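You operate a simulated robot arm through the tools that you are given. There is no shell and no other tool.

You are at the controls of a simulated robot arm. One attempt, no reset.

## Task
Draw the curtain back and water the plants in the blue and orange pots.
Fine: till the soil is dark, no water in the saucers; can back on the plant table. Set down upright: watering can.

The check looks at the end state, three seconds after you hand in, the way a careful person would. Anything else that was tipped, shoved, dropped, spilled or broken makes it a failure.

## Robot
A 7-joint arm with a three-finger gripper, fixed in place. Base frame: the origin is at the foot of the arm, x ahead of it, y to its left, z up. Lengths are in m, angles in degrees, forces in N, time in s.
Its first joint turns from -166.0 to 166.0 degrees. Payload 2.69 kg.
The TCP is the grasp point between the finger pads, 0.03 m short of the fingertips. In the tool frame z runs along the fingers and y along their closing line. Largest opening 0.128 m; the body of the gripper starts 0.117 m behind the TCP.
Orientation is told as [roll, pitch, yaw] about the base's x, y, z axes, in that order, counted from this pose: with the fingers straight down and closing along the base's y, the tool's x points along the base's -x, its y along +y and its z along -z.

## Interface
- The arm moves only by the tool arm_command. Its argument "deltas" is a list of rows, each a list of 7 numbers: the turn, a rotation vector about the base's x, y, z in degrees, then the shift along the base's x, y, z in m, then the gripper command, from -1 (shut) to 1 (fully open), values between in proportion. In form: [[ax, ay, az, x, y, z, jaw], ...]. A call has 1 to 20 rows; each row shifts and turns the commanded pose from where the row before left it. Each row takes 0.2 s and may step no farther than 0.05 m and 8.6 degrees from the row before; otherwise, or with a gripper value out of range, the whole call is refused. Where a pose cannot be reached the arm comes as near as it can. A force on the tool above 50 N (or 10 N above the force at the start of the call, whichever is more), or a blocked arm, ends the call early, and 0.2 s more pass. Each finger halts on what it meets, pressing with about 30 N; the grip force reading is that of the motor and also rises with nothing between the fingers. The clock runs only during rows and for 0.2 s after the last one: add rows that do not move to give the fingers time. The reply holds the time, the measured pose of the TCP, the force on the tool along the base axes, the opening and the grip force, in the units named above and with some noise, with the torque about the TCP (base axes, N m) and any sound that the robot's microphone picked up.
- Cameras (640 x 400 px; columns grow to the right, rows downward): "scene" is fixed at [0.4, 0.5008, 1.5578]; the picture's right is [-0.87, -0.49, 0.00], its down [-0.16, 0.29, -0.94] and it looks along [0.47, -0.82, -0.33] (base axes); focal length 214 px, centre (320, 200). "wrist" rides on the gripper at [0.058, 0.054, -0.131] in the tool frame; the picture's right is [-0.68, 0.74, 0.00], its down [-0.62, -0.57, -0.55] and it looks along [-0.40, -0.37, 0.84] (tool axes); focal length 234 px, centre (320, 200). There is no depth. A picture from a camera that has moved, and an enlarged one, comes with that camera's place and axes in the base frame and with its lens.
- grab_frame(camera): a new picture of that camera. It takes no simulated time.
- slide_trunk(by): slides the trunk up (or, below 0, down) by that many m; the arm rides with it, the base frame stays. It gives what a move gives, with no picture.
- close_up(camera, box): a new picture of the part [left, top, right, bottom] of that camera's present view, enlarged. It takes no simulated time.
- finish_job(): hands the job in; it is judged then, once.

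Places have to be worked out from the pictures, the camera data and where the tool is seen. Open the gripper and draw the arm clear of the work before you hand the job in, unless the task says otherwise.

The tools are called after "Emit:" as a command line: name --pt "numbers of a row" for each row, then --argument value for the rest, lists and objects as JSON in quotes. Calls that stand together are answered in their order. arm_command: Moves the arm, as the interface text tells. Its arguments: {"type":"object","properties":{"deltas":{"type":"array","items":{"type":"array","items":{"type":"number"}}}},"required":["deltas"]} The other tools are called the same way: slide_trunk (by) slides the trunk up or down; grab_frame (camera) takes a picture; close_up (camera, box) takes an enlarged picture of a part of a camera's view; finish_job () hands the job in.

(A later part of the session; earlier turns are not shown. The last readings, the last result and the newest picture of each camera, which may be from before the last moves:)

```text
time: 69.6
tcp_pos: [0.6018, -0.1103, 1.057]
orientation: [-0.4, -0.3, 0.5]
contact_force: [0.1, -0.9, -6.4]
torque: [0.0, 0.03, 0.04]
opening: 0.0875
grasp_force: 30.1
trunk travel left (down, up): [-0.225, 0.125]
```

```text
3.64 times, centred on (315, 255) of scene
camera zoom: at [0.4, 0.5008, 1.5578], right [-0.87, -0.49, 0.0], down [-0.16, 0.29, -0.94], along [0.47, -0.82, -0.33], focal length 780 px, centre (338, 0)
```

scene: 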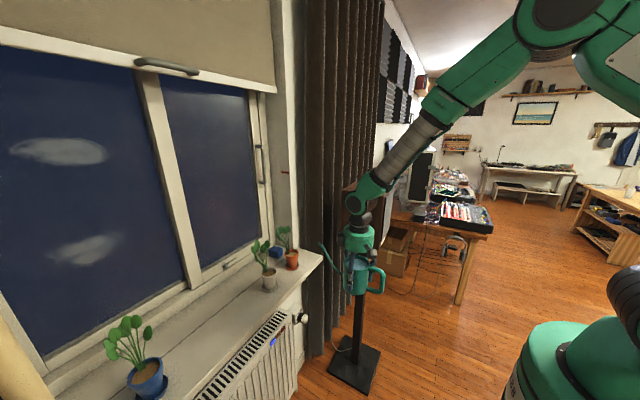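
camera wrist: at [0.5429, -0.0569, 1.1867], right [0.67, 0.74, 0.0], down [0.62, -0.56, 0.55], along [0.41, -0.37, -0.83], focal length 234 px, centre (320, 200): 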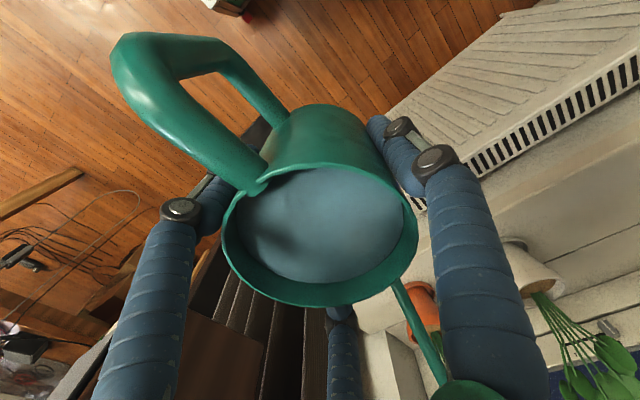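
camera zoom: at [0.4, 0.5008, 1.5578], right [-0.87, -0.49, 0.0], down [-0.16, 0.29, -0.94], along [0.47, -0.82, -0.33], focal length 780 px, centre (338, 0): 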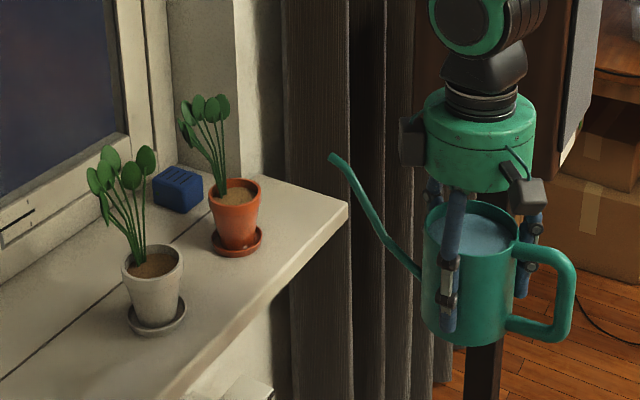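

The spout tip sits about (0.165, -0.023, +0.073) from the TCP (heading ≈ -8°), and the water is ~1.2 cm below the rim, so pouring should begin near 12° of tilt. Orange soil reads (0.941, -0.189, 0.99). I bring the can level to just before the orange pot.

Emit:
arm_command --pt "0 0 0 0.015 -0.006 -0.002 -1" --pt "0 0 0 0.025 -0.01 -0.003 -1" --pt "0 0 0 0.025 -0.01 -0.003 -1" --pt "0 0 0 0.025 -0.01 -0.003 -1" --pt "0 0 0 0.025 -0.01 -0.003 -1" --pt "0 0 0 0.015 -0.006 -0.001 -1" --pt "0 0 0 0 0 0 -1"

Emit:
close_up --camera "scene" --box '[230, 200, 400, 310]'

Emit:
grab_frame --camera "wrist"

```text
time: 71.2
tcp_pos: [0.7331, -0.1629, 1.0413]
orientation: [-0.4, -0.3, 0.7]
contact_force: [-0.1, -0.7, -6.1]
torque: [0.03, 0.02, 0.01]
opening: 0.0878
grasp_force: 29.9
trunk travel left (down, up): [-0.225, 0.125]
```

```text
3.64 times, centred on (315, 255) of scene
camera zoom: at [0.4, 0.5008, 1.5578], right [-0.87, -0.49, 0.0], down [-0.16, 0.29, -0.94], along [0.47, -0.82, -0.33], focal length 780 px, centre (338, 0)
```

zoom: 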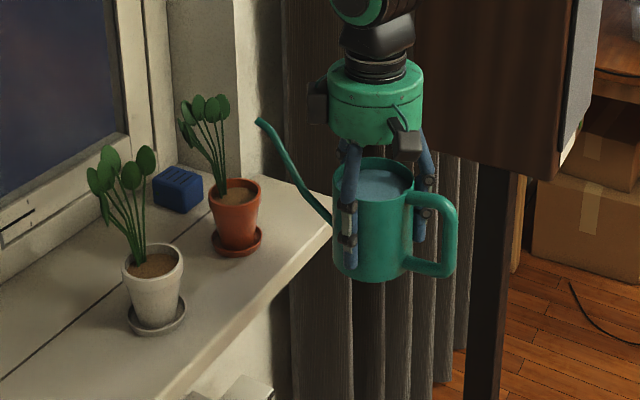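

```text
taken
camera wrist: at [0.6742, -0.1083, 1.1708], right [0.67, 0.74, 0.0], down [0.62, -0.56, 0.55], along [0.41, -0.37, -0.83], focal length 234 px, centre (320, 200)
```

wrist: 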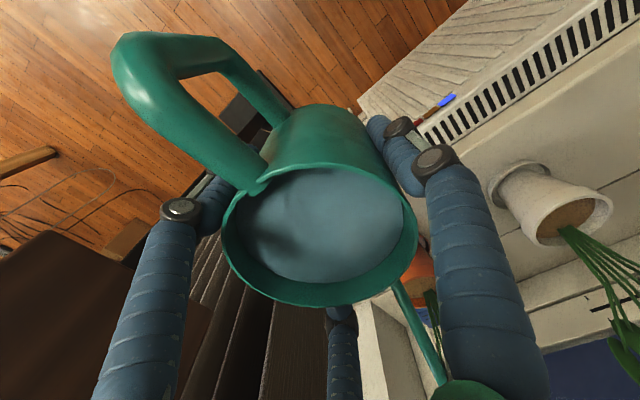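

The tip projects where predicted. I tilt gently to 8° while bringing the tip over the pot, below the pouring angle.

Emit:
arm_command --pt "0.278 1.98 0 0.0058 -0.0004 -0.0051 -1" --pt "0.278 1.98 0 0.0058 -0.0004 -0.0051 -1" --pt "0.278 1.98 0 0.0058 -0.0004 -0.0051 -1" --pt "0.278 1.98 0 0.0058 -0.0004 -0.0051 -1" --pt "0 0 0 0 0 0 -1"

Emit:
close_up --camera "scene" --box '[240, 210, 370, 300]'

Emit:
grab_frame --camera "wrist"

```text
time: 72.4
tcp_pos: [0.7568, -0.164, 1.0206]
orientation: [0.9, 7.8, 0.6]
contact_force: [1.4, 0.3, -6.2]
torque: [-0.04, 0.0, -0.04]
opening: 0.0875
grasp_force: 30.0
trunk travel left (down, up): [-0.225, 0.125]
```

```text
4.44 times, centred on (305, 255) of scene
camera zoom: at [0.4, 0.5008, 1.5578], right [-0.87, -0.49, 0.0], down [-0.16, 0.29, -0.94], along [0.47, -0.82, -0.33], focal length 953 px, centre (387, -44)
```

zoom: 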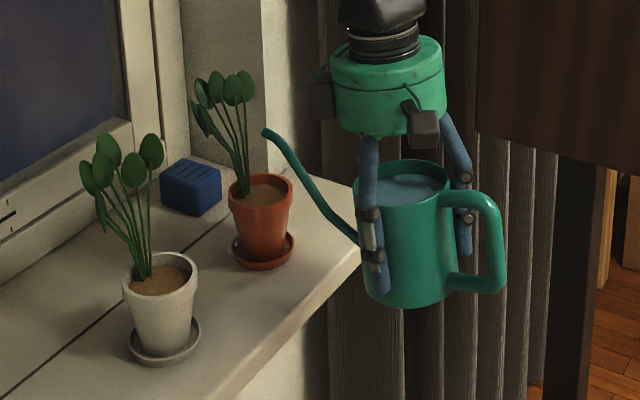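

```text
taken
camera wrist: at [0.7165, -0.1123, 1.1596], right [0.66, 0.74, -0.08], down [0.69, -0.57, 0.45], along [0.29, -0.36, -0.89], focal length 234 px, centre (320, 200)
```

wrist: 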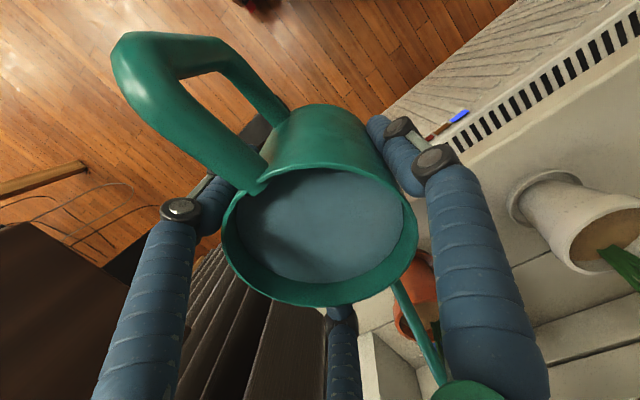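

The tip is at about (0.933, -0.188, 1.066), over the front half of the pot. I tilt on in small steps to 13° and look for a stream.

Emit:
arm_command --pt "0.209 1.485 0 -0.0011 0.0001 -0.0029 -1" --pt "0.209 1.485 0 -0.0011 0.0001 -0.0029 -1" --pt "0.139 0.99 0 -0.0007 0.0001 -0.0019 -1" --pt "0.139 0.99 0 -0.0007 0.0001 -0.0019 -1" --pt "0 0 0 0 0 0 -1"

Emit:
close_up --camera "scene" --box '[260, 215, 340, 280]'

```text
time: 73.6
tcp_pos: [0.7534, -0.1625, 1.0115]
orientation: [1.6, 12.7, 0.8]
contact_force: [0.2, 0.2, -7.0]
torque: [-0.01, -0.02, -0.01]
opening: 0.0874
grasp_force: 30.2
trunk travel left (down, up): [-0.225, 0.125]
```

```text
6.15 times, centred on (300, 248) of scene
camera zoom: at [0.4, 0.5008, 1.5578], right [-0.87, -0.49, 0.0], down [-0.16, 0.29, -0.94], along [0.47, -0.82, -0.33], focal length 1320 px, centre (443, -92)
```

zoom: 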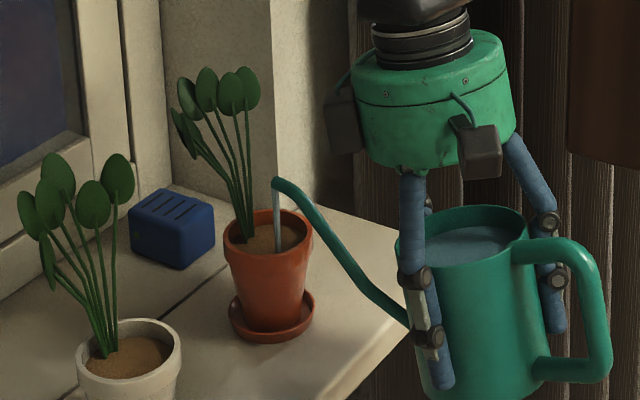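

A thin stream falls from the tip into the orange pot, inside its soil. I hold the tilt briefly (nudging the tip 5 mm inward) and watch the soil darken.

Emit:
arm_command --pt "0 0 0 0.005 0 0 -1" --pt "0 0 0 0 0 0 -1"

Emit:
close_up --camera "scene" --box '[270, 230, 330, 275]'

```text
time: 74.2
tcp_pos: [0.7593, -0.1638, 1.0124]
orientation: [1.6, 12.7, 0.8]
contact_force: [0.8, -0.7, -5.8]
torque: [-0.04, 0.03, 0.03]
opening: 0.0876
grasp_force: 29.7
trunk travel left (down, up): [-0.225, 0.125]
```

```text
8.89 times, centred on (300, 252) of scene
camera zoom: at [0.4, 0.5008, 1.5578], right [-0.87, -0.49, 0.0], down [-0.16, 0.29, -0.94], along [0.47, -0.82, -0.33], focal length 1906 px, centre (498, -267)
```

zoom: 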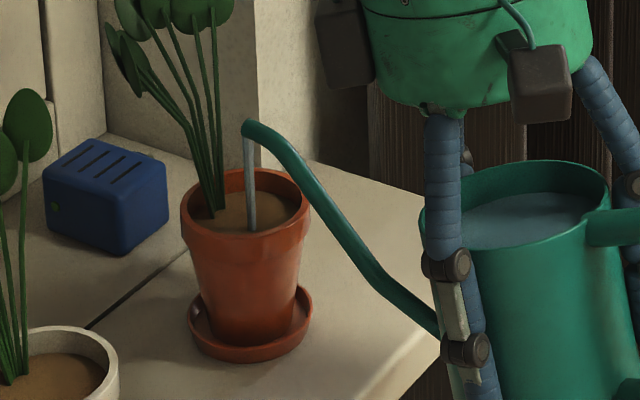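

The stream lands inside the pot and the soil is starting to darken. I keep holding for a short while.

Emit:
arm_command --pt "0 0 0 0 0 0 -1" --pt "0 0 0 0 0 0 -1" --pt "0 0 0 0 0 0 -1"

Emit:
close_up --camera "scene" --box '[270, 230, 330, 275]'

```text
time: 75.0
tcp_pos: [0.7578, -0.1642, 1.0113]
orientation: [1.6, 12.7, 0.8]
contact_force: [-0.9, -0.5, -5.9]
torque: [0.02, 0.0, 0.02]
opening: 0.0872
grasp_force: 30.8
trunk travel left (down, up): [-0.225, 0.125]
```

```text
8.89 times, centred on (300, 252) of scene
camera zoom: at [0.4, 0.5008, 1.5578], right [-0.87, -0.49, 0.0], down [-0.16, 0.29, -0.94], along [0.47, -0.82, -0.33], focal length 1906 px, centre (498, -267)
```

zoom: 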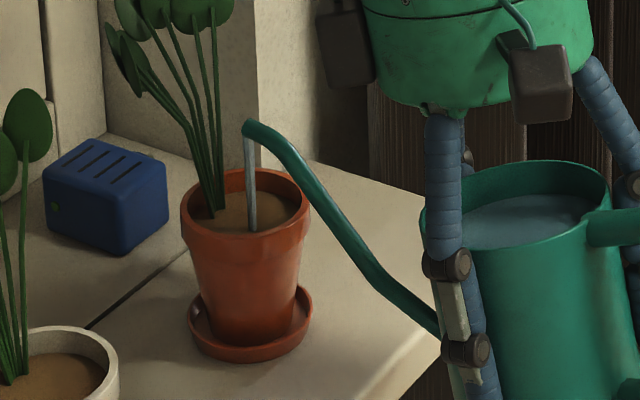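

Soil is darkening slowly. I hold on for another second or so.

Emit:
arm_command --pt "0 0 0 0 0 0 -1" --pt "0 0 0 0 0 0 -1" --pt "0 0 0 0 0 0 -1" --pt "0 0 0 0 0 0 -1" --pt "0 0 0 0 0 0 -1" --pt "0 0 0 0 0 0 -1"

Emit:
close_up --camera "scene" --box '[270, 230, 330, 275]'

```text
time: 76.4
tcp_pos: [0.7586, -0.1642, 1.0119]
orientation: [1.6, 12.7, 0.8]
contact_force: [0.0, 0.3, -6.7]
torque: [-0.02, -0.01, 0.0]
opening: 0.0875
grasp_force: 30.3
trunk travel left (down, up): [-0.225, 0.125]
```

```text
8.89 times, centred on (300, 252) of scene
camera zoom: at [0.4, 0.5008, 1.5578], right [-0.87, -0.49, 0.0], down [-0.16, 0.29, -0.94], along [0.47, -0.82, -0.33], focal length 1906 px, centre (498, -267)
```

zoom: 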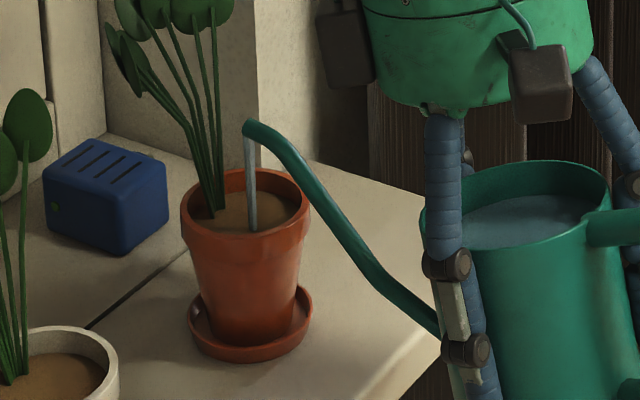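

The change is slow. I zoom hard on the soil to judge its colour against the white pot's dry soil.

Emit:
close_up --camera "scene" --box '[286, 246, 306, 258]'

Emit:
close_up --camera "scene" --box '[258, 264, 282, 280]'

```text
16.00 times, centred on (296, 252) of scene
camera zoom: at [0.4, 0.5008, 1.5578], right [-0.87, -0.49, 0.0], down [-0.16, 0.29, -0.94], along [0.47, -0.82, -0.33], focal length 3432 px, centre (704, -632)
```

zoom: 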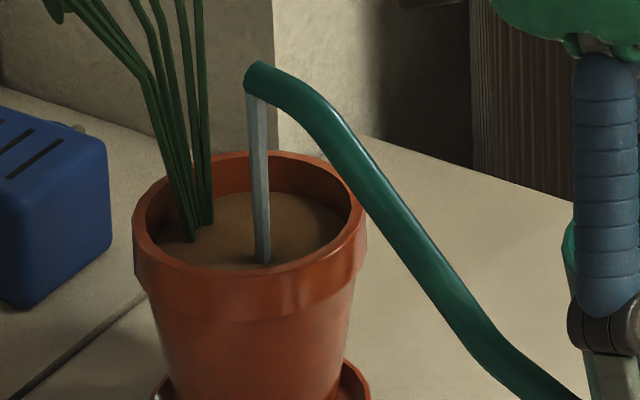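

```text
16.00 times, centred on (270, 272) of scene
camera zoom: at [0.4, 0.5008, 1.5578], right [-0.87, -0.49, 0.0], down [-0.16, 0.29, -0.94], along [0.47, -0.82, -0.33], focal length 3432 px, centre (1120, -952)
```

zoom: 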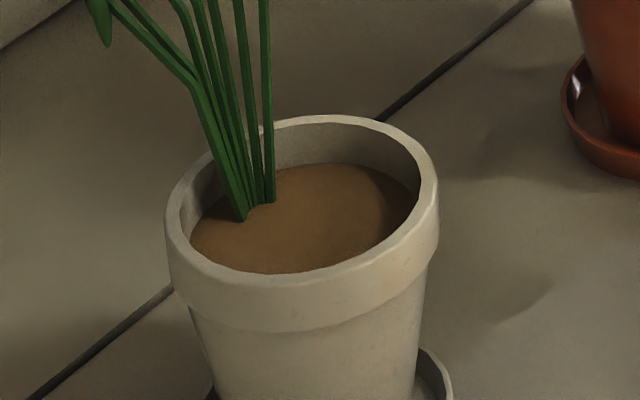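

I notice a pale glint in the orange saucer; I zoom there to tell whether it is a reflection or water.

Emit:
close_up --camera "scene" --box '[284, 258, 306, 272]'

```text
16.00 times, centred on (295, 265) of scene
camera zoom: at [0.4, 0.5008, 1.5578], right [-0.87, -0.49, 0.0], down [-0.16, 0.29, -0.94], along [0.47, -0.82, -0.33], focal length 3432 px, centre (720, -840)
```

zoom: 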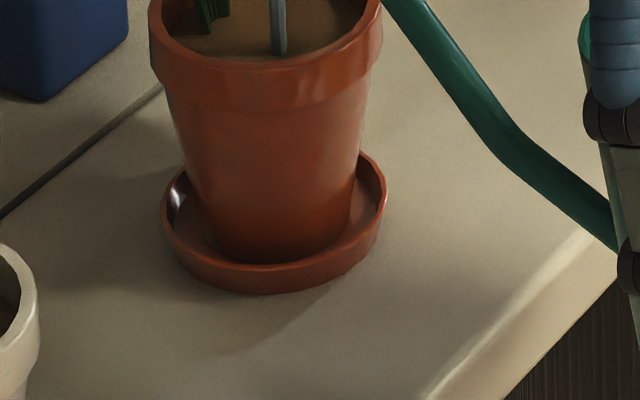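

That is only a highlight on the saucer's wall; no water there. The soil is still mid-brown, so I keep pouring at this tilt for about two more seconds.

Emit:
arm_command --pt "0 0 0 0 0 0 -1" --pt "0 0 0 0 0 0 -1" --pt "0 0 0 0 0 0 -1" --pt "0 0 0 0 0 0 -1" --pt "0 0 0 0 0 0 -1" --pt "0 0 0 0 0 0 -1" --pt "0 0 0 0 0 0 -1" --pt "0 0 0 0 0 0 -1" --pt "0 0 0 0 0 0 -1" --pt "0 0 0 0 0 0 -1"

Emit:
close_up --camera "scene" --box '[284, 246, 308, 272]'

Emit:
grab_frame --camera "wrist"

```text
time: 78.6
tcp_pos: [0.7583, -0.1633, 1.0114]
orientation: [1.6, 12.7, 0.8]
contact_force: [0.7, 0.1, -5.5]
torque: [0.0, -0.02, 0.0]
opening: 0.0875
grasp_force: 29.9
trunk travel left (down, up): [-0.225, 0.125]
```

```text
15.38 times, centred on (296, 259) of scene
camera zoom: at [0.4, 0.5008, 1.5578], right [-0.87, -0.49, 0.0], down [-0.16, 0.29, -0.94], along [0.47, -0.82, -0.33], focal length 3300 px, centre (689, -708)
```

zoom: 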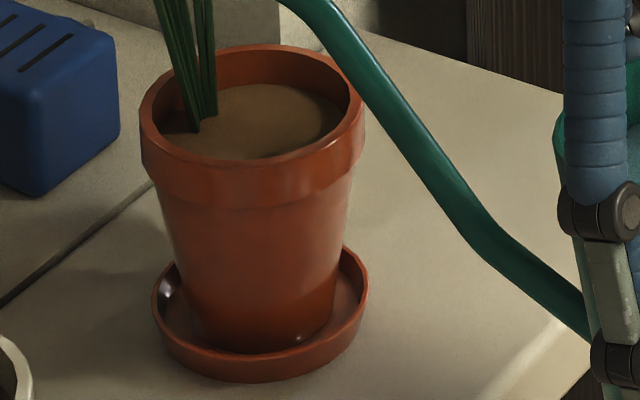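

```text
taken
camera wrist: at [0.73, -0.1129, 1.1532], right [0.65, 0.75, -0.13], down [0.73, -0.57, 0.38], along [0.21, -0.34, -0.91], focal length 234 px, centre (320, 200)
```

wrist: 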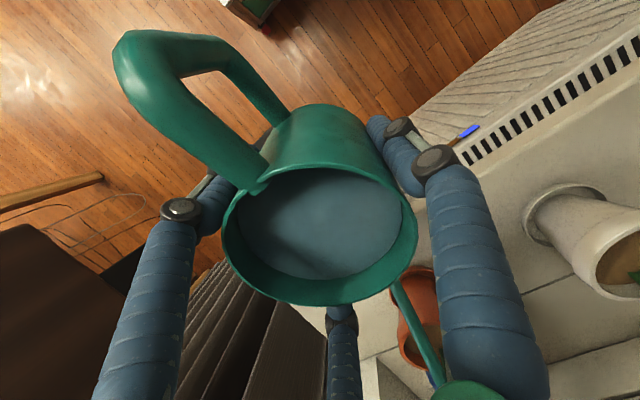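

The stream has ceased as the level dropped to this tilt. I look closely at soil and saucer before tilting more.

Emit:
close_up --camera "scene" --box '[286, 264, 302, 274]'

Emit:
close_up --camera "scene" --box '[288, 248, 304, 258]'

```text
16.00 times, centred on (294, 269) of scene
camera zoom: at [0.4, 0.5008, 1.5578], right [-0.87, -0.49, 0.0], down [-0.16, 0.29, -0.94], along [0.47, -0.82, -0.33], focal length 3432 px, centre (736, -904)
```

zoom: 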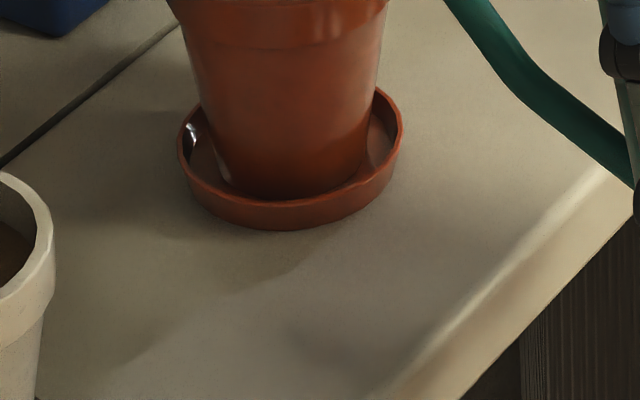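

```text
16.00 times, centred on (296, 253) of scene
camera zoom: at [0.4, 0.5008, 1.5578], right [-0.87, -0.49, 0.0], down [-0.16, 0.29, -0.94], along [0.47, -0.82, -0.33], focal length 3432 px, centre (704, -648)
```

zoom: 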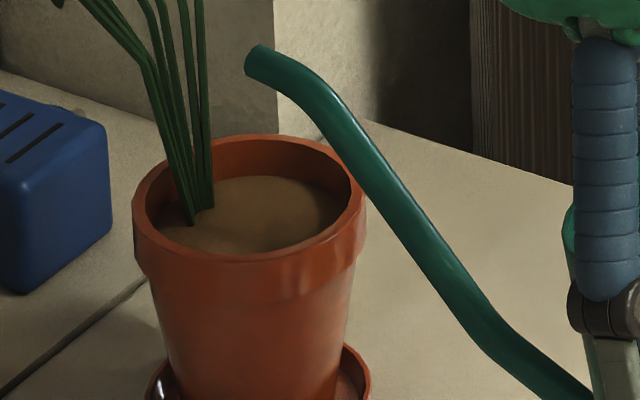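

The saucer is dry and the soil still mid-brown, so it needs more. I tilt 2° further about the tip and hold.

Emit:
arm_command --pt "0.139 0.99 0 -0.0006 0.0001 0.003 -1" --pt "0.139 0.99 0 -0.0005 0.0001 0.003 -1" --pt "0 0 0 0 0 0 -1" --pt "0 0 0 0 0 0 -1"

Emit:
close_up --camera "scene" --box '[280, 240, 312, 272]'

```text
time: 79.6
tcp_pos: [0.757, -0.1643, 1.0174]
orientation: [1.9, 14.6, 1.0]
contact_force: [0.0, 0.2, -5.4]
torque: [-0.01, -0.04, 0.02]
opening: 0.0875
grasp_force: 29.8
trunk travel left (down, up): [-0.225, 0.125]
```

```text
12.50 times, centred on (296, 256) of scene
camera zoom: at [0.4, 0.5008, 1.5578], right [-0.87, -0.49, 0.0], down [-0.16, 0.29, -0.94], along [0.47, -0.82, -0.33], focal length 2681 px, centre (620, -500)
```

zoom: 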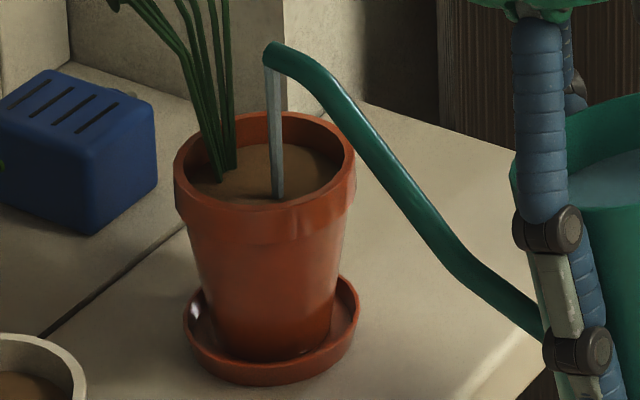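

The stream is running again, landing a bit toward the near edge; I shift the tip slightly toward the pot's centre while holding.

Emit:
arm_command --pt "0 0 0 0.003 -0.005 0 -1" --pt "0 0 0 0.003 -0.005 0 -1" --pt "0 0 0 0 0 0 -1" --pt "0 0 0 0 0 0 -1" --pt "0 0 0 0 0 0 -1"

Emit:
close_up --camera "scene" --box '[280, 240, 312, 272]'

```text
time: 80.8
tcp_pos: [0.7621, -0.1731, 1.0175]
orientation: [1.9, 14.6, 0.9]
contact_force: [0.5, 0.1, -6.7]
torque: [0.02, -0.02, 0.01]
opening: 0.0874
grasp_force: 30.0
trunk travel left (down, up): [-0.225, 0.125]
```

```text
12.50 times, centred on (296, 256) of scene
camera zoom: at [0.4, 0.5008, 1.5578], right [-0.87, -0.49, 0.0], down [-0.16, 0.29, -0.94], along [0.47, -0.82, -0.33], focal length 2681 px, centre (620, -500)
```

zoom: 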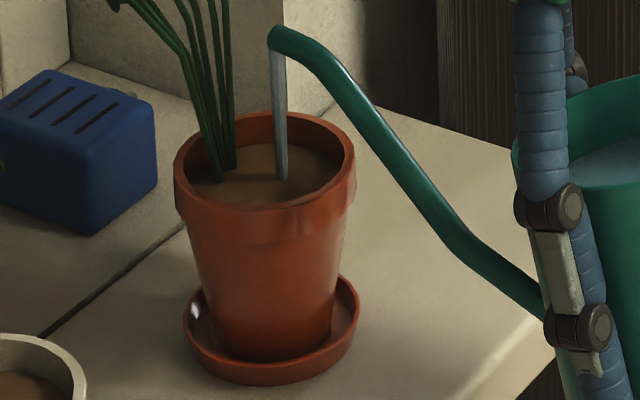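

The stream now lands near the centre and the soil gets darker. I hold for about 1.4 s more.

Emit:
arm_command --pt "0 0 0 0 0 0 -1" --pt "0 0 0 0 0 0 -1" --pt "0 0 0 0 0 0 -1" --pt "0 0 0 0 0 0 -1" --pt "0 0 0 0 0 0 -1" --pt "0 0 0 0 0 0 -1"

Emit:
close_up --camera "scene" --box '[280, 240, 312, 272]'

Emit:
close_up --camera "scene" --box '[230, 200, 370, 310]'

```text
time: 82.2
tcp_pos: [0.7633, -0.1723, 1.0178]
orientation: [1.9, 14.6, 0.9]
contact_force: [-0.3, 0.4, -6.2]
torque: [0.03, -0.03, -0.01]
opening: 0.0873
grasp_force: 29.9
trunk travel left (down, up): [-0.225, 0.125]
```

```text
12.50 times, centred on (296, 256) of scene
camera zoom: at [0.4, 0.5008, 1.5578], right [-0.87, -0.49, 0.0], down [-0.16, 0.29, -0.94], along [0.47, -0.82, -0.33], focal length 2681 px, centre (620, -500)
```

zoom: 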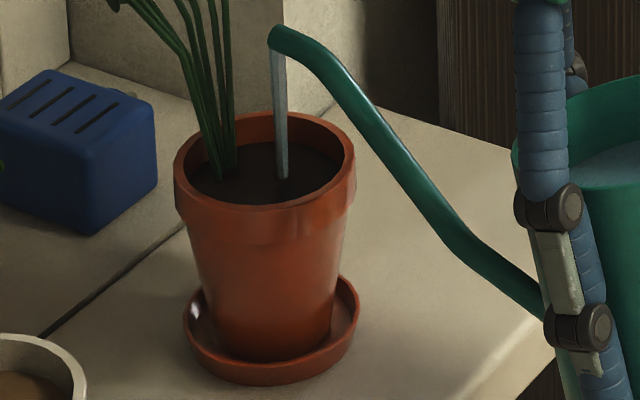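

```text
3.64 times, centred on (300, 255) of scene
camera zoom: at [0.4, 0.5008, 1.5578], right [-0.87, -0.49, 0.0], down [-0.16, 0.29, -0.94], along [0.47, -0.82, -0.33], focal length 780 px, centre (393, 0)
```

zoom: 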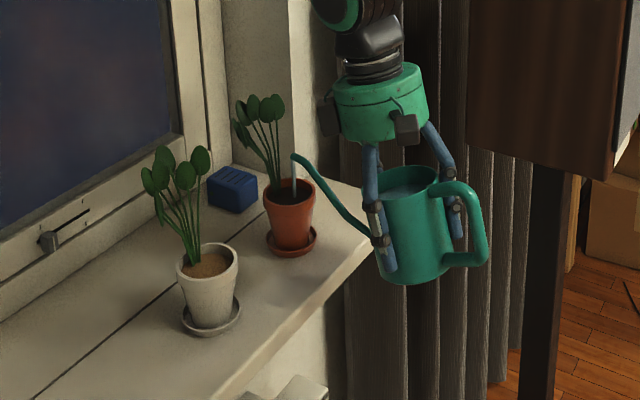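

The orange soil is now dark all over, the saucer dry. I stop the flow by tilting back to level at once, with the tip still over the pot.

Emit:
arm_command --pt "-0.83 -5.94 0 0 0 0 -1" --pt "-0.7 -4.95 0 0 0 0 -1" --pt "-0.5 -3.6 0 0 0 0 -1" --pt "0 0 0 0 0 0 -1" --pt "0 0 0 0 0 0 -1"

Emit:
close_up --camera "scene" --box '[280, 235, 312, 272]'

Emit:
grab_frame --camera "wrist"

```text
time: 83.4
tcp_pos: [0.7625, -0.1735, 1.0176]
orientation: [-0.3, 0.3, 0.6]
contact_force: [-0.1, 0.1, -5.5]
torque: [-0.03, 0.03, 0.0]
opening: 0.0873
grasp_force: 29.4
trunk travel left (down, up): [-0.225, 0.125]
```

```text
10.81 times, centred on (296, 254) of scene
camera zoom: at [0.4, 0.5008, 1.5578], right [-0.87, -0.49, 0.0], down [-0.16, 0.29, -0.94], along [0.47, -0.82, -0.33], focal length 2319 px, centre (580, -378)
```

zoom: 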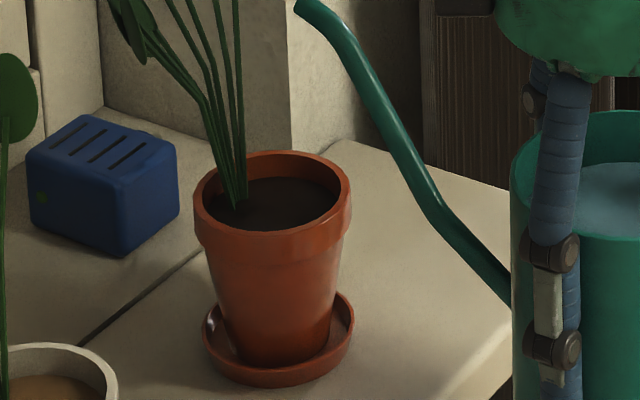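

```text
taken
camera wrist: at [0.704, -0.1189, 1.1481], right [0.67, 0.74, -0.01], down [0.62, -0.56, 0.55], along [0.41, -0.37, -0.84], focal length 234 px, centre (320, 200)
```

wrist: 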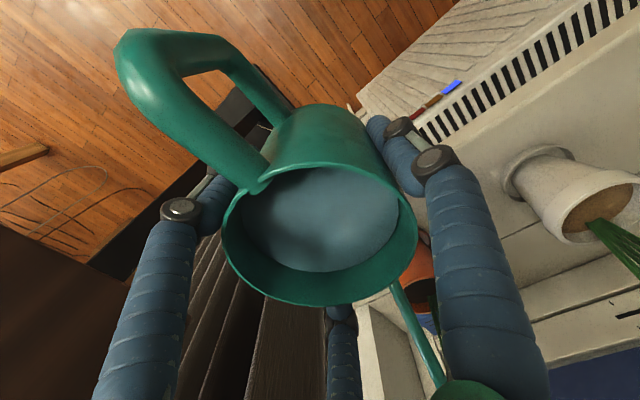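

Orange pot done: soil dark, saucer dry. I draw the can back level from the pots, then move left toward the blue pot, turning the spout some 30° left.

Emit:
arm_command --pt "0 0 0 -0.015 0 0.01 -1" --pt "0 0 0 -0.027 0.003 0.012 -1" --pt "0 0 0 -0.03 0.003 0.012 -1" --pt "0 0 0 -0.03 0.005 0.012 -1" --pt "0 0 0 -0.03 0.01 0.01 -1" --pt "0 0 1 -0.02 0.02 0.005 -1" --pt "0 0 2 -0.01 0.03 0 -1" --pt "0 0 2 0 0.035 0 -1" --pt "0 0 2 0 0.035 0 -1" --pt "0 0 2 0 0.035 0 -1" --pt "0 0 2 0 0.035 0 -1" --pt "0 0 3 0 0.035 0 -1" --pt "0 0 3 0 0.035 0 -1" --pt "0 0 3 0 0.035 0 -1" --pt "0 0 3 0 0.035 0 -1" --pt "0 0 3 0 0.035 0 -1" --pt "0 0 3 0 0.03 0 -1" --pt "0 0 1 0 0.02 0 -1" --pt "0 0 0 0 0 0 -1"

Emit:
grab_frame --camera "scene"

Emit:
grab_frame --camera "wrist"

```text
time: 87.4
tcp_pos: [0.5991, 0.2615, 1.0803]
orientation: [-0.2, 0.2, 30.6]
contact_force: [0.1, -0.1, -5.9]
torque: [-0.04, 0.05, 0.01]
opening: 0.0871
grasp_force: 30.1
trunk travel left (down, up): [-0.225, 0.125]
```

```text
taken
```

scene: 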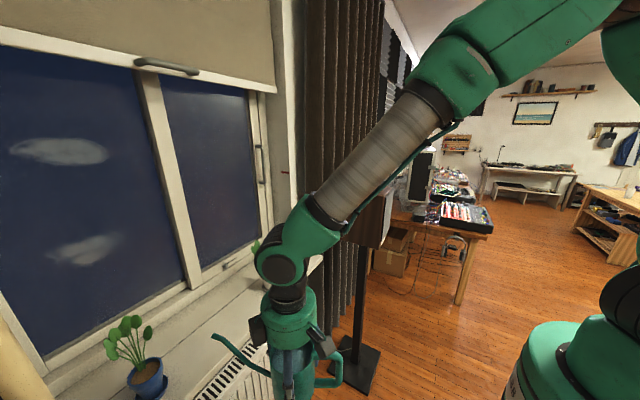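

```text
taken
camera wrist: at [0.5225, 0.2799, 1.2106], right [0.21, 0.98, -0.01], down [0.82, -0.17, 0.55], along [0.54, -0.12, -0.84], focal length 234 px, centre (320, 200)
```

wrist: 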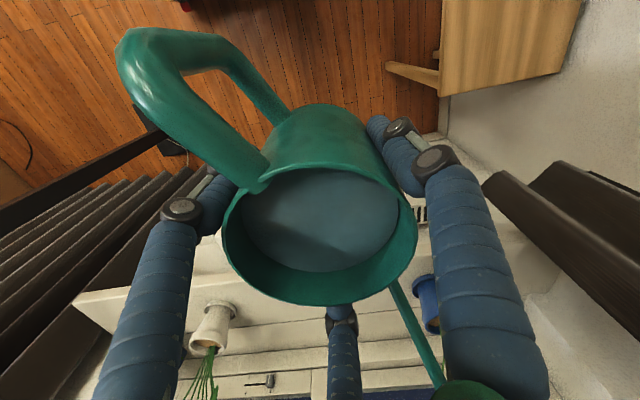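

Arrived level near the blue pot. I zoom on the pot and the spout tip.

Emit:
close_up --camera "scene" --box '[90, 300, 250, 400]'

```text
4.00 times, centred on (170, 350) of scene
camera zoom: at [0.4, 0.5008, 1.5578], right [-0.87, -0.49, 0.0], down [-0.16, 0.29, -0.94], along [0.47, -0.82, -0.33], focal length 858 px, centre (920, -400)
```

zoom: 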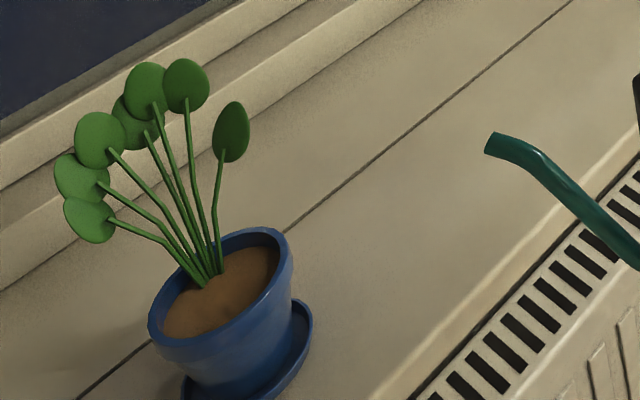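

The tip measures at about (0.749, 0.33, 1.15), so the spout heads 24°; blue soil centre is (0.942, 0.403, 0.99) with a stem rising there, so I aim the tip at (0.922, 0.394), clear of stems and leaves. I lower a bit and advance level.

Emit:
arm_command --pt "0 0 0 0 0 -0.02 -1" --pt "0 0 0 0 0 -0.03 -1" --pt "0 0 0 0.01 0.004 -0.025 -1" --pt "0 0 0 0.025 0.0095 -0.005 -1" --pt "0 0 0 0.03 0.0115 0 -1" --pt "0 0 0 0.03 0.0115 0 -1" --pt "0 0 0 0.025 0.0095 0 -1" --pt "0 0 0 0.02 0.0075 0 -1" --pt "0 0 0 0.01 0.004 0 -1" --pt "0 0 0 0 0 0 -1"

Emit:
close_up --camera "scene" --box '[90, 300, 250, 400]'

Emit:
grab_frame --camera "scene"

```text
time: 89.6
tcp_pos: [0.7506, 0.3214, 0.9991]
orientation: [-0.3, 0.2, 30.6]
contact_force: [-0.2, -0.1, -6.0]
torque: [0.01, 0.02, 0.0]
opening: 0.0871
grasp_force: 30.0
trunk travel left (down, up): [-0.225, 0.125]
```

```text
4.00 times, centred on (170, 350) of scene
camera zoom: at [0.4, 0.5008, 1.5578], right [-0.87, -0.49, 0.0], down [-0.16, 0.29, -0.94], along [0.47, -0.82, -0.33], focal length 858 px, centre (920, -400)
```

zoom: 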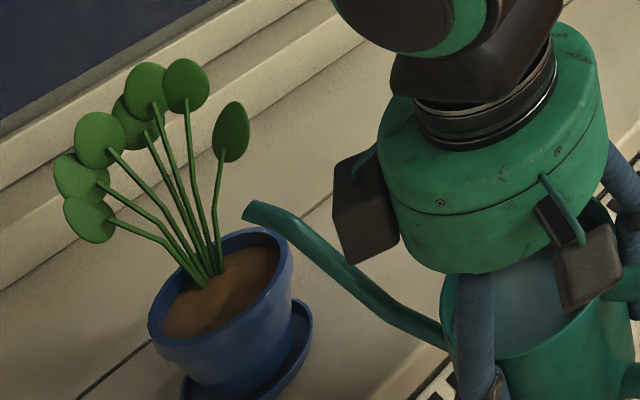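

```text
taken
```

scene: 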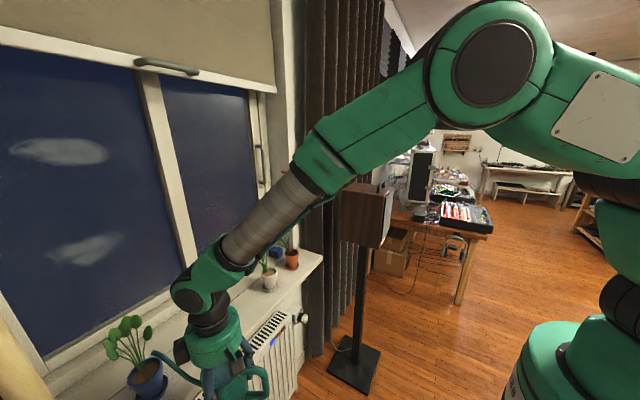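

The tip is at (0.90, 0.39, 1.072), as predicted. I tilt to 8° while easing the tip forward over the soil.

Emit:
arm_command --pt "-0.814 1.828 0 0.0015 0 0.001 -1" --pt "-0.814 1.828 0 0.0015 0 0.001 -1" --pt "-0.814 1.828 0 0.0015 0 0.001 -1" --pt "-0.814 1.828 0 0.0015 0 0.001 -1" --pt "0 0 0 0 0 0 -1"

Emit:
close_up --camera "scene" --box '[90, 300, 250, 400]'

```text
time: 90.8
tcp_pos: [0.7577, 0.3202, 1.0045]
orientation: [0.6, 8.2, 30.6]
contact_force: [-0.1, -0.1, -5.5]
torque: [-0.02, 0.0, 0.03]
opening: 0.0869
grasp_force: 30.2
trunk travel left (down, up): [-0.225, 0.125]
```

```text
4.00 times, centred on (170, 350) of scene
camera zoom: at [0.4, 0.5008, 1.5578], right [-0.87, -0.49, 0.0], down [-0.16, 0.29, -0.94], along [0.47, -0.82, -0.33], focal length 858 px, centre (920, -400)
```

zoom: 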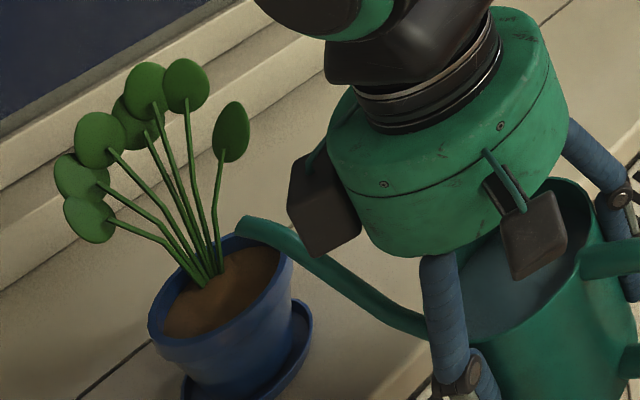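

Tip at about (0.914, 0.391, 1.054), over the near part of the soil and clear of the stem. I tilt slowly to 15° while moving the tip about 1 cm further in, and look for the stream.

Emit:
arm_command --pt "-0.407 0.914 0 0.0011 0.0007 0.0007 -1" --pt "-0.407 0.914 0 0.0011 0.0007 0.0007 -1" --pt "-0.407 0.914 0 0.0011 0.0007 0.0007 -1" --pt "-0.407 0.914 0 0.0011 0.0007 0.0007 -1" --pt "-0.407 0.914 0 0.0011 0.0007 0.0007 -1" --pt "0 0 0 0 0 0 -1"

Emit:
close_up --camera "scene" --box '[110, 330, 210, 400]'

```text
time: 92.2
tcp_pos: [0.7626, 0.3244, 1.0063]
orientation: [1.2, 13.1, 30.7]
contact_force: [0.7, 0.2, -5.3]
torque: [-0.01, 0.01, 0.0]
opening: 0.0871
grasp_force: 30.2
trunk travel left (down, up): [-0.225, 0.125]
```

```text
5.71 times, centred on (160, 365) of scene
camera zoom: at [0.4, 0.5008, 1.5578], right [-0.87, -0.49, 0.0], down [-0.16, 0.29, -0.94], along [0.47, -0.82, -0.33], focal length 1226 px, centre (1234, -743)
```

zoom: 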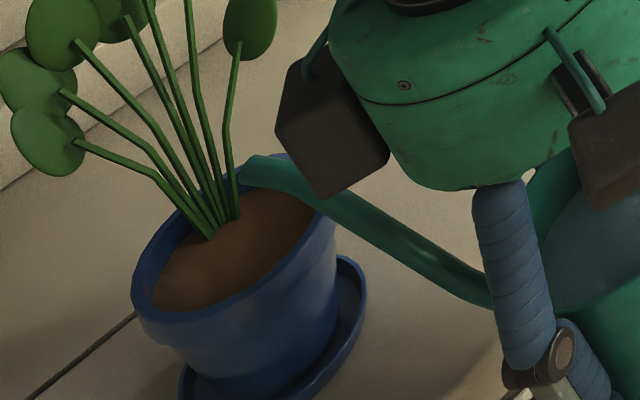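

No stream yet at 13°. I tilt on by 1.5° about the tip.

Emit:
arm_command --pt "-0.305 0.686 0 -0.0004 -0.0002 0.0023 -1" --pt "-0.305 0.686 0 -0.0004 -0.0002 0.0023 -1" --pt "0 0 0 0 0 0 -1"

Emit:
close_up --camera "scene" --box '[110, 330, 210, 400]'

```text
time: 93.0
tcp_pos: [0.7618, 0.3226, 1.0125]
orientation: [1.5, 14.7, 30.8]
contact_force: [-0.2, 0.4, -6.0]
torque: [0.01, 0.02, 0.01]
opening: 0.0871
grasp_force: 30.4
trunk travel left (down, up): [-0.225, 0.125]
```

```text
5.71 times, centred on (160, 365) of scene
camera zoom: at [0.4, 0.5008, 1.5578], right [-0.87, -0.49, 0.0], down [-0.16, 0.29, -0.94], along [0.47, -0.82, -0.33], focal length 1226 px, centre (1234, -743)
```

zoom: 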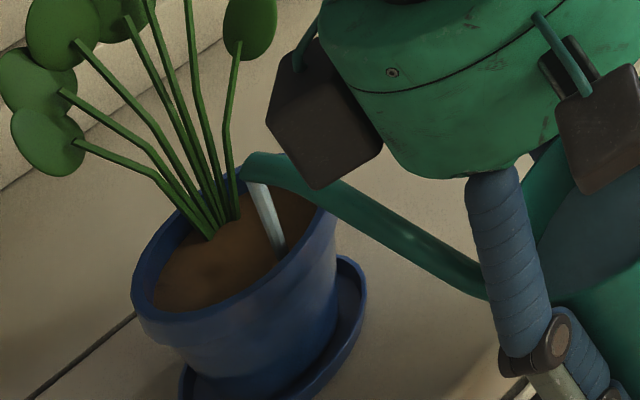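

The stream lands in the pot but near the inner front wall. The leaf nearest triangulates to (0.97, 0.37, 1.07), well behind the tip, so I shift the tip 1 cm further in.

Emit:
arm_command --pt "0 0 0 0.006 0.003 0 -1" --pt "0 0 0 0.005 0.003 0 -1" --pt "0 0 0 0 0 0 -1"

Emit:
close_up --camera "scene" --box '[110, 330, 210, 400]'

```text
time: 93.8
tcp_pos: [0.7724, 0.3288, 1.0114]
orientation: [1.4, 14.6, 30.8]
contact_force: [0.8, 0.1, -6.0]
torque: [-0.01, -0.03, 0.05]
opening: 0.087
grasp_force: 30.4
trunk travel left (down, up): [-0.225, 0.125]
```

```text
5.71 times, centred on (160, 365) of scene
camera zoom: at [0.4, 0.5008, 1.5578], right [-0.87, -0.49, 0.0], down [-0.16, 0.29, -0.94], along [0.47, -0.82, -0.33], focal length 1226 px, centre (1234, -743)
```

zoom: 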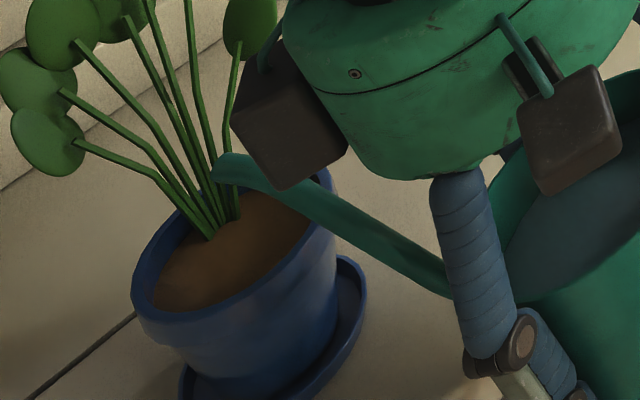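

The stream paused as the level fell; the tip is now over the pot's middle. I tilt 1.5° more about the tip.

Emit:
arm_command --pt "-0.305 0.686 0 -0.0002 -0.0001 0.0023 -1" --pt "-0.305 0.686 0 -0.0002 -0.0001 0.0023 -1" --pt "0 0 0 0 0 0 -1"

Emit:
close_up --camera "scene" --box '[110, 330, 210, 400]'

```text
time: 94.6
tcp_pos: [0.7716, 0.3297, 1.0155]
orientation: [1.6, 16.1, 30.9]
contact_force: [-0.7, -0.1, -6.4]
torque: [0.03, 0.0, 0.0]
opening: 0.087
grasp_force: 30.2
trunk travel left (down, up): [-0.225, 0.125]
```

```text
5.71 times, centred on (160, 365) of scene
camera zoom: at [0.4, 0.5008, 1.5578], right [-0.87, -0.49, 0.0], down [-0.16, 0.29, -0.94], along [0.47, -0.82, -0.33], focal length 1226 px, centre (1234, -743)
```

zoom: 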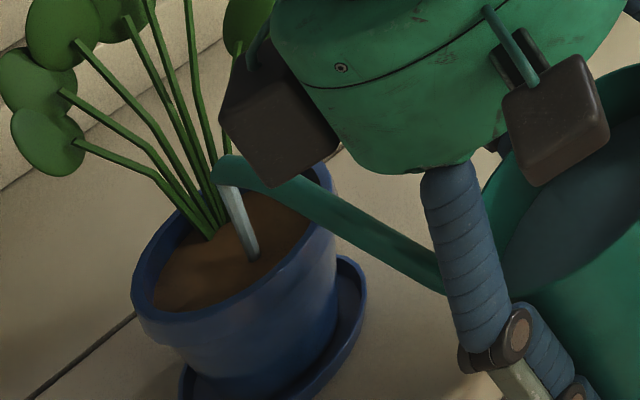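

The stream lands well inside now. I hold and monitor the soil.

Emit:
arm_command --pt "0 0 0 0 0 0 -1" --pt "0 0 0 0 0 0 -1" --pt "0 0 0 0 0 0 -1" --pt "0 0 0 0 0 0 -1"

Emit:
close_up --camera "scene" --box '[110, 330, 210, 400]'

```text
time: 95.6
tcp_pos: [0.7713, 0.3294, 1.016]
orientation: [1.6, 16.1, 30.8]
contact_force: [0.7, 1.6, -5.4]
torque: [-0.02, 0.01, -0.01]
opening: 0.087
grasp_force: 30.2
trunk travel left (down, up): [-0.225, 0.125]
```

```text
5.71 times, centred on (160, 365) of scene
camera zoom: at [0.4, 0.5008, 1.5578], right [-0.87, -0.49, 0.0], down [-0.16, 0.29, -0.94], along [0.47, -0.82, -0.33], focal length 1226 px, centre (1234, -743)
```

zoom: 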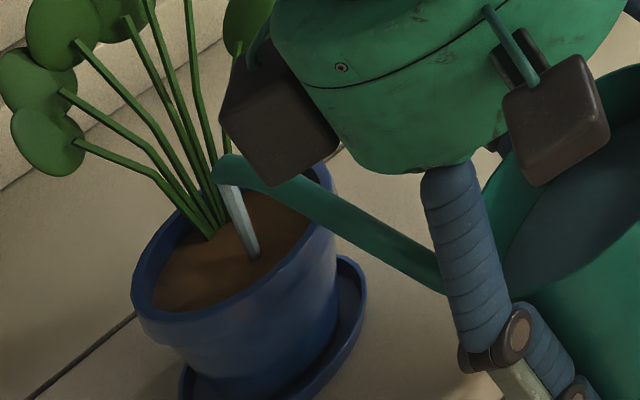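

Still flowing, the soil still mid-brown. I hold for another second.

Emit:
arm_command --pt "0 0 0 0 0 0 -1" --pt "0 0 0 0 0 0 -1" --pt "0 0 0 0 0 0 -1" --pt "0 0 0 0 0 0 -1" --pt "0 0 0 0 0 0 -1"

Emit:
close_up --camera "scene" --box '[110, 330, 210, 400]'

```text
time: 96.8
tcp_pos: [0.7713, 0.3291, 1.0158]
orientation: [1.7, 16.1, 30.9]
contact_force: [0.0, 1.5, -6.5]
torque: [0.01, -0.02, 0.02]
opening: 0.0871
grasp_force: 29.8
trunk travel left (down, up): [-0.225, 0.125]
```

```text
5.71 times, centred on (160, 365) of scene
camera zoom: at [0.4, 0.5008, 1.5578], right [-0.87, -0.49, 0.0], down [-0.16, 0.29, -0.94], along [0.47, -0.82, -0.33], focal length 1226 px, centre (1234, -743)
```

zoom: 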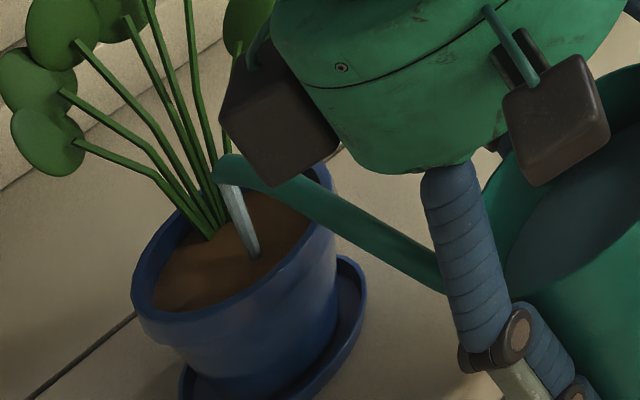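

Soil is getting a bit darker but not yet dark. I continue in short holds.

Emit:
arm_command --pt "0 0 0 0 0 0 -1" --pt "0 0 0 0 0 0 -1" --pt "0 0 0 0 0 0 -1" --pt "0 0 0 0 0 0 -1"

Emit:
close_up --camera "scene" --box '[110, 330, 210, 400]'

```text
time: 97.8
tcp_pos: [0.7728, 0.3284, 1.0153]
orientation: [1.6, 16.1, 30.9]
contact_force: [-0.2, 0.4, -5.1]
torque: [0.01, 0.01, 0.01]
opening: 0.0869
grasp_force: 30.4
trunk travel left (down, up): [-0.225, 0.125]
```

```text
5.71 times, centred on (160, 365) of scene
camera zoom: at [0.4, 0.5008, 1.5578], right [-0.87, -0.49, 0.0], down [-0.16, 0.29, -0.94], along [0.47, -0.82, -0.33], focal length 1226 px, centre (1234, -743)
```

zoom: 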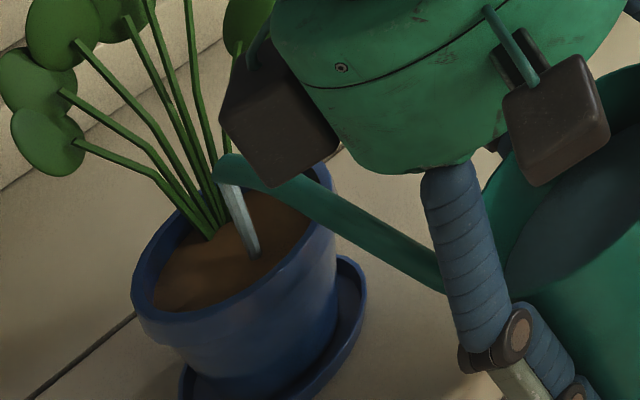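

Flow continues; I keep monitoring in short steps.

Emit:
arm_command --pt "0 0 0 0 0 0 -1" --pt "0 0 0 0 0 0 -1" --pt "0 0 0 0 0 0 -1" --pt "0 0 0 0 0 0 -1"

Emit:
close_up --camera "scene" --box '[110, 330, 210, 400]'

```text
time: 98.8
tcp_pos: [0.7713, 0.3297, 1.0153]
orientation: [1.7, 16.1, 30.8]
contact_force: [0.4, -0.2, -5.5]
torque: [0.0, -0.02, -0.02]
opening: 0.087
grasp_force: 30.2
trunk travel left (down, up): [-0.225, 0.125]
```

```text
5.71 times, centred on (160, 365) of scene
camera zoom: at [0.4, 0.5008, 1.5578], right [-0.87, -0.49, 0.0], down [-0.16, 0.29, -0.94], along [0.47, -0.82, -0.33], focal length 1226 px, centre (1234, -743)
```

zoom: 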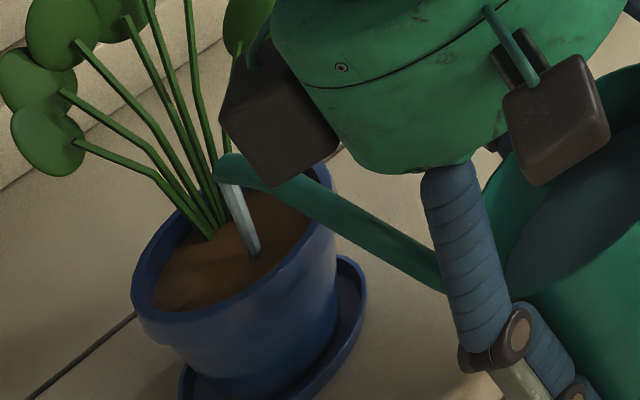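

Still flowing with the soil only slightly darker. I tilt 0.7° more and hold a little.

Emit:
arm_command --pt "-0.285 0.64 0 0 0 0.002 -1" --pt "0 0 0 0 0 0 -1" --pt "0 0 0 0 0 0 -1" --pt "0 0 0 0 0 0 -1"

Emit:
close_up --camera "scene" --box '[110, 330, 210, 400]'

```text
time: 99.8
tcp_pos: [0.772, 0.3289, 1.017]
orientation: [1.7, 16.9, 30.9]
contact_force: [0.0, -0.4, -6.9]
torque: [0.0, -0.02, 0.0]
opening: 0.087
grasp_force: 29.8
trunk travel left (down, up): [-0.225, 0.125]
```

```text
5.71 times, centred on (160, 365) of scene
camera zoom: at [0.4, 0.5008, 1.5578], right [-0.87, -0.49, 0.0], down [-0.16, 0.29, -0.94], along [0.47, -0.82, -0.33], focal length 1226 px, centre (1234, -743)
```

zoom: 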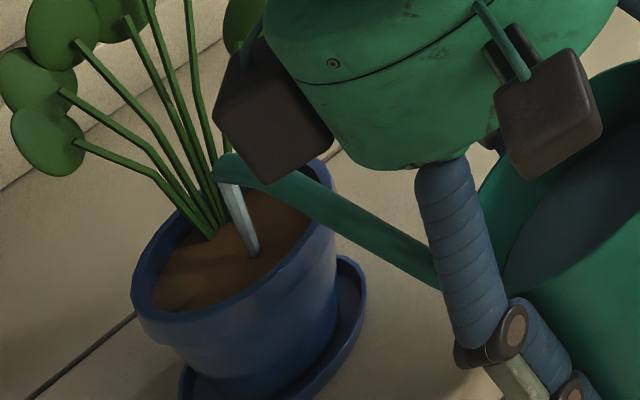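

The stream is a bit fuller. I hold again briefly and check.

Emit:
arm_command --pt "0 0 0 0 0 0 -1" --pt "0 0 0 0 0 0 -1" --pt "0 0 0 0 0 0 -1" --pt "0 0 0 0 0 0 -1"

Emit:
close_up --camera "scene" --box '[110, 330, 210, 400]'

```text
time: 100.8
tcp_pos: [0.773, 0.3301, 1.0164]
orientation: [1.8, 16.8, 30.9]
contact_force: [-0.2, -0.6, -5.7]
torque: [0.01, -0.06, 0.01]
opening: 0.0869
grasp_force: 29.9
trunk travel left (down, up): [-0.225, 0.125]
```

```text
5.71 times, centred on (160, 365) of scene
camera zoom: at [0.4, 0.5008, 1.5578], right [-0.87, -0.49, 0.0], down [-0.16, 0.29, -0.94], along [0.47, -0.82, -0.33], focal length 1226 px, centre (1234, -743)
```

zoom: 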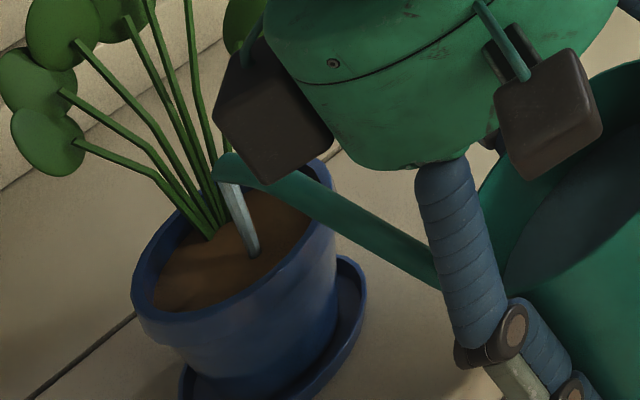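

Not dark yet; I continue with another short hold.

Emit:
arm_command --pt "0 0 0 0 0 0 -1" --pt "0 0 0 0 0 0 -1" --pt "0 0 0 0 0 0 -1" --pt "0 0 0 0 0 0 -1"

Emit:
close_up --camera "scene" --box '[110, 330, 210, 400]'

```text
time: 101.8
tcp_pos: [0.7721, 0.3304, 1.017]
orientation: [1.7, 16.8, 30.9]
contact_force: [-0.3, -0.7, -5.5]
torque: [0.02, -0.05, 0.01]
opening: 0.087
grasp_force: 30.2
trunk travel left (down, up): [-0.225, 0.125]
```

```text
5.71 times, centred on (160, 365) of scene
camera zoom: at [0.4, 0.5008, 1.5578], right [-0.87, -0.49, 0.0], down [-0.16, 0.29, -0.94], along [0.47, -0.82, -0.33], focal length 1226 px, centre (1234, -743)
```

zoom: 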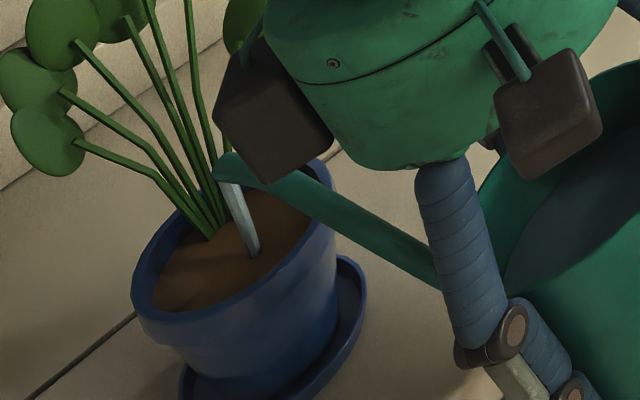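

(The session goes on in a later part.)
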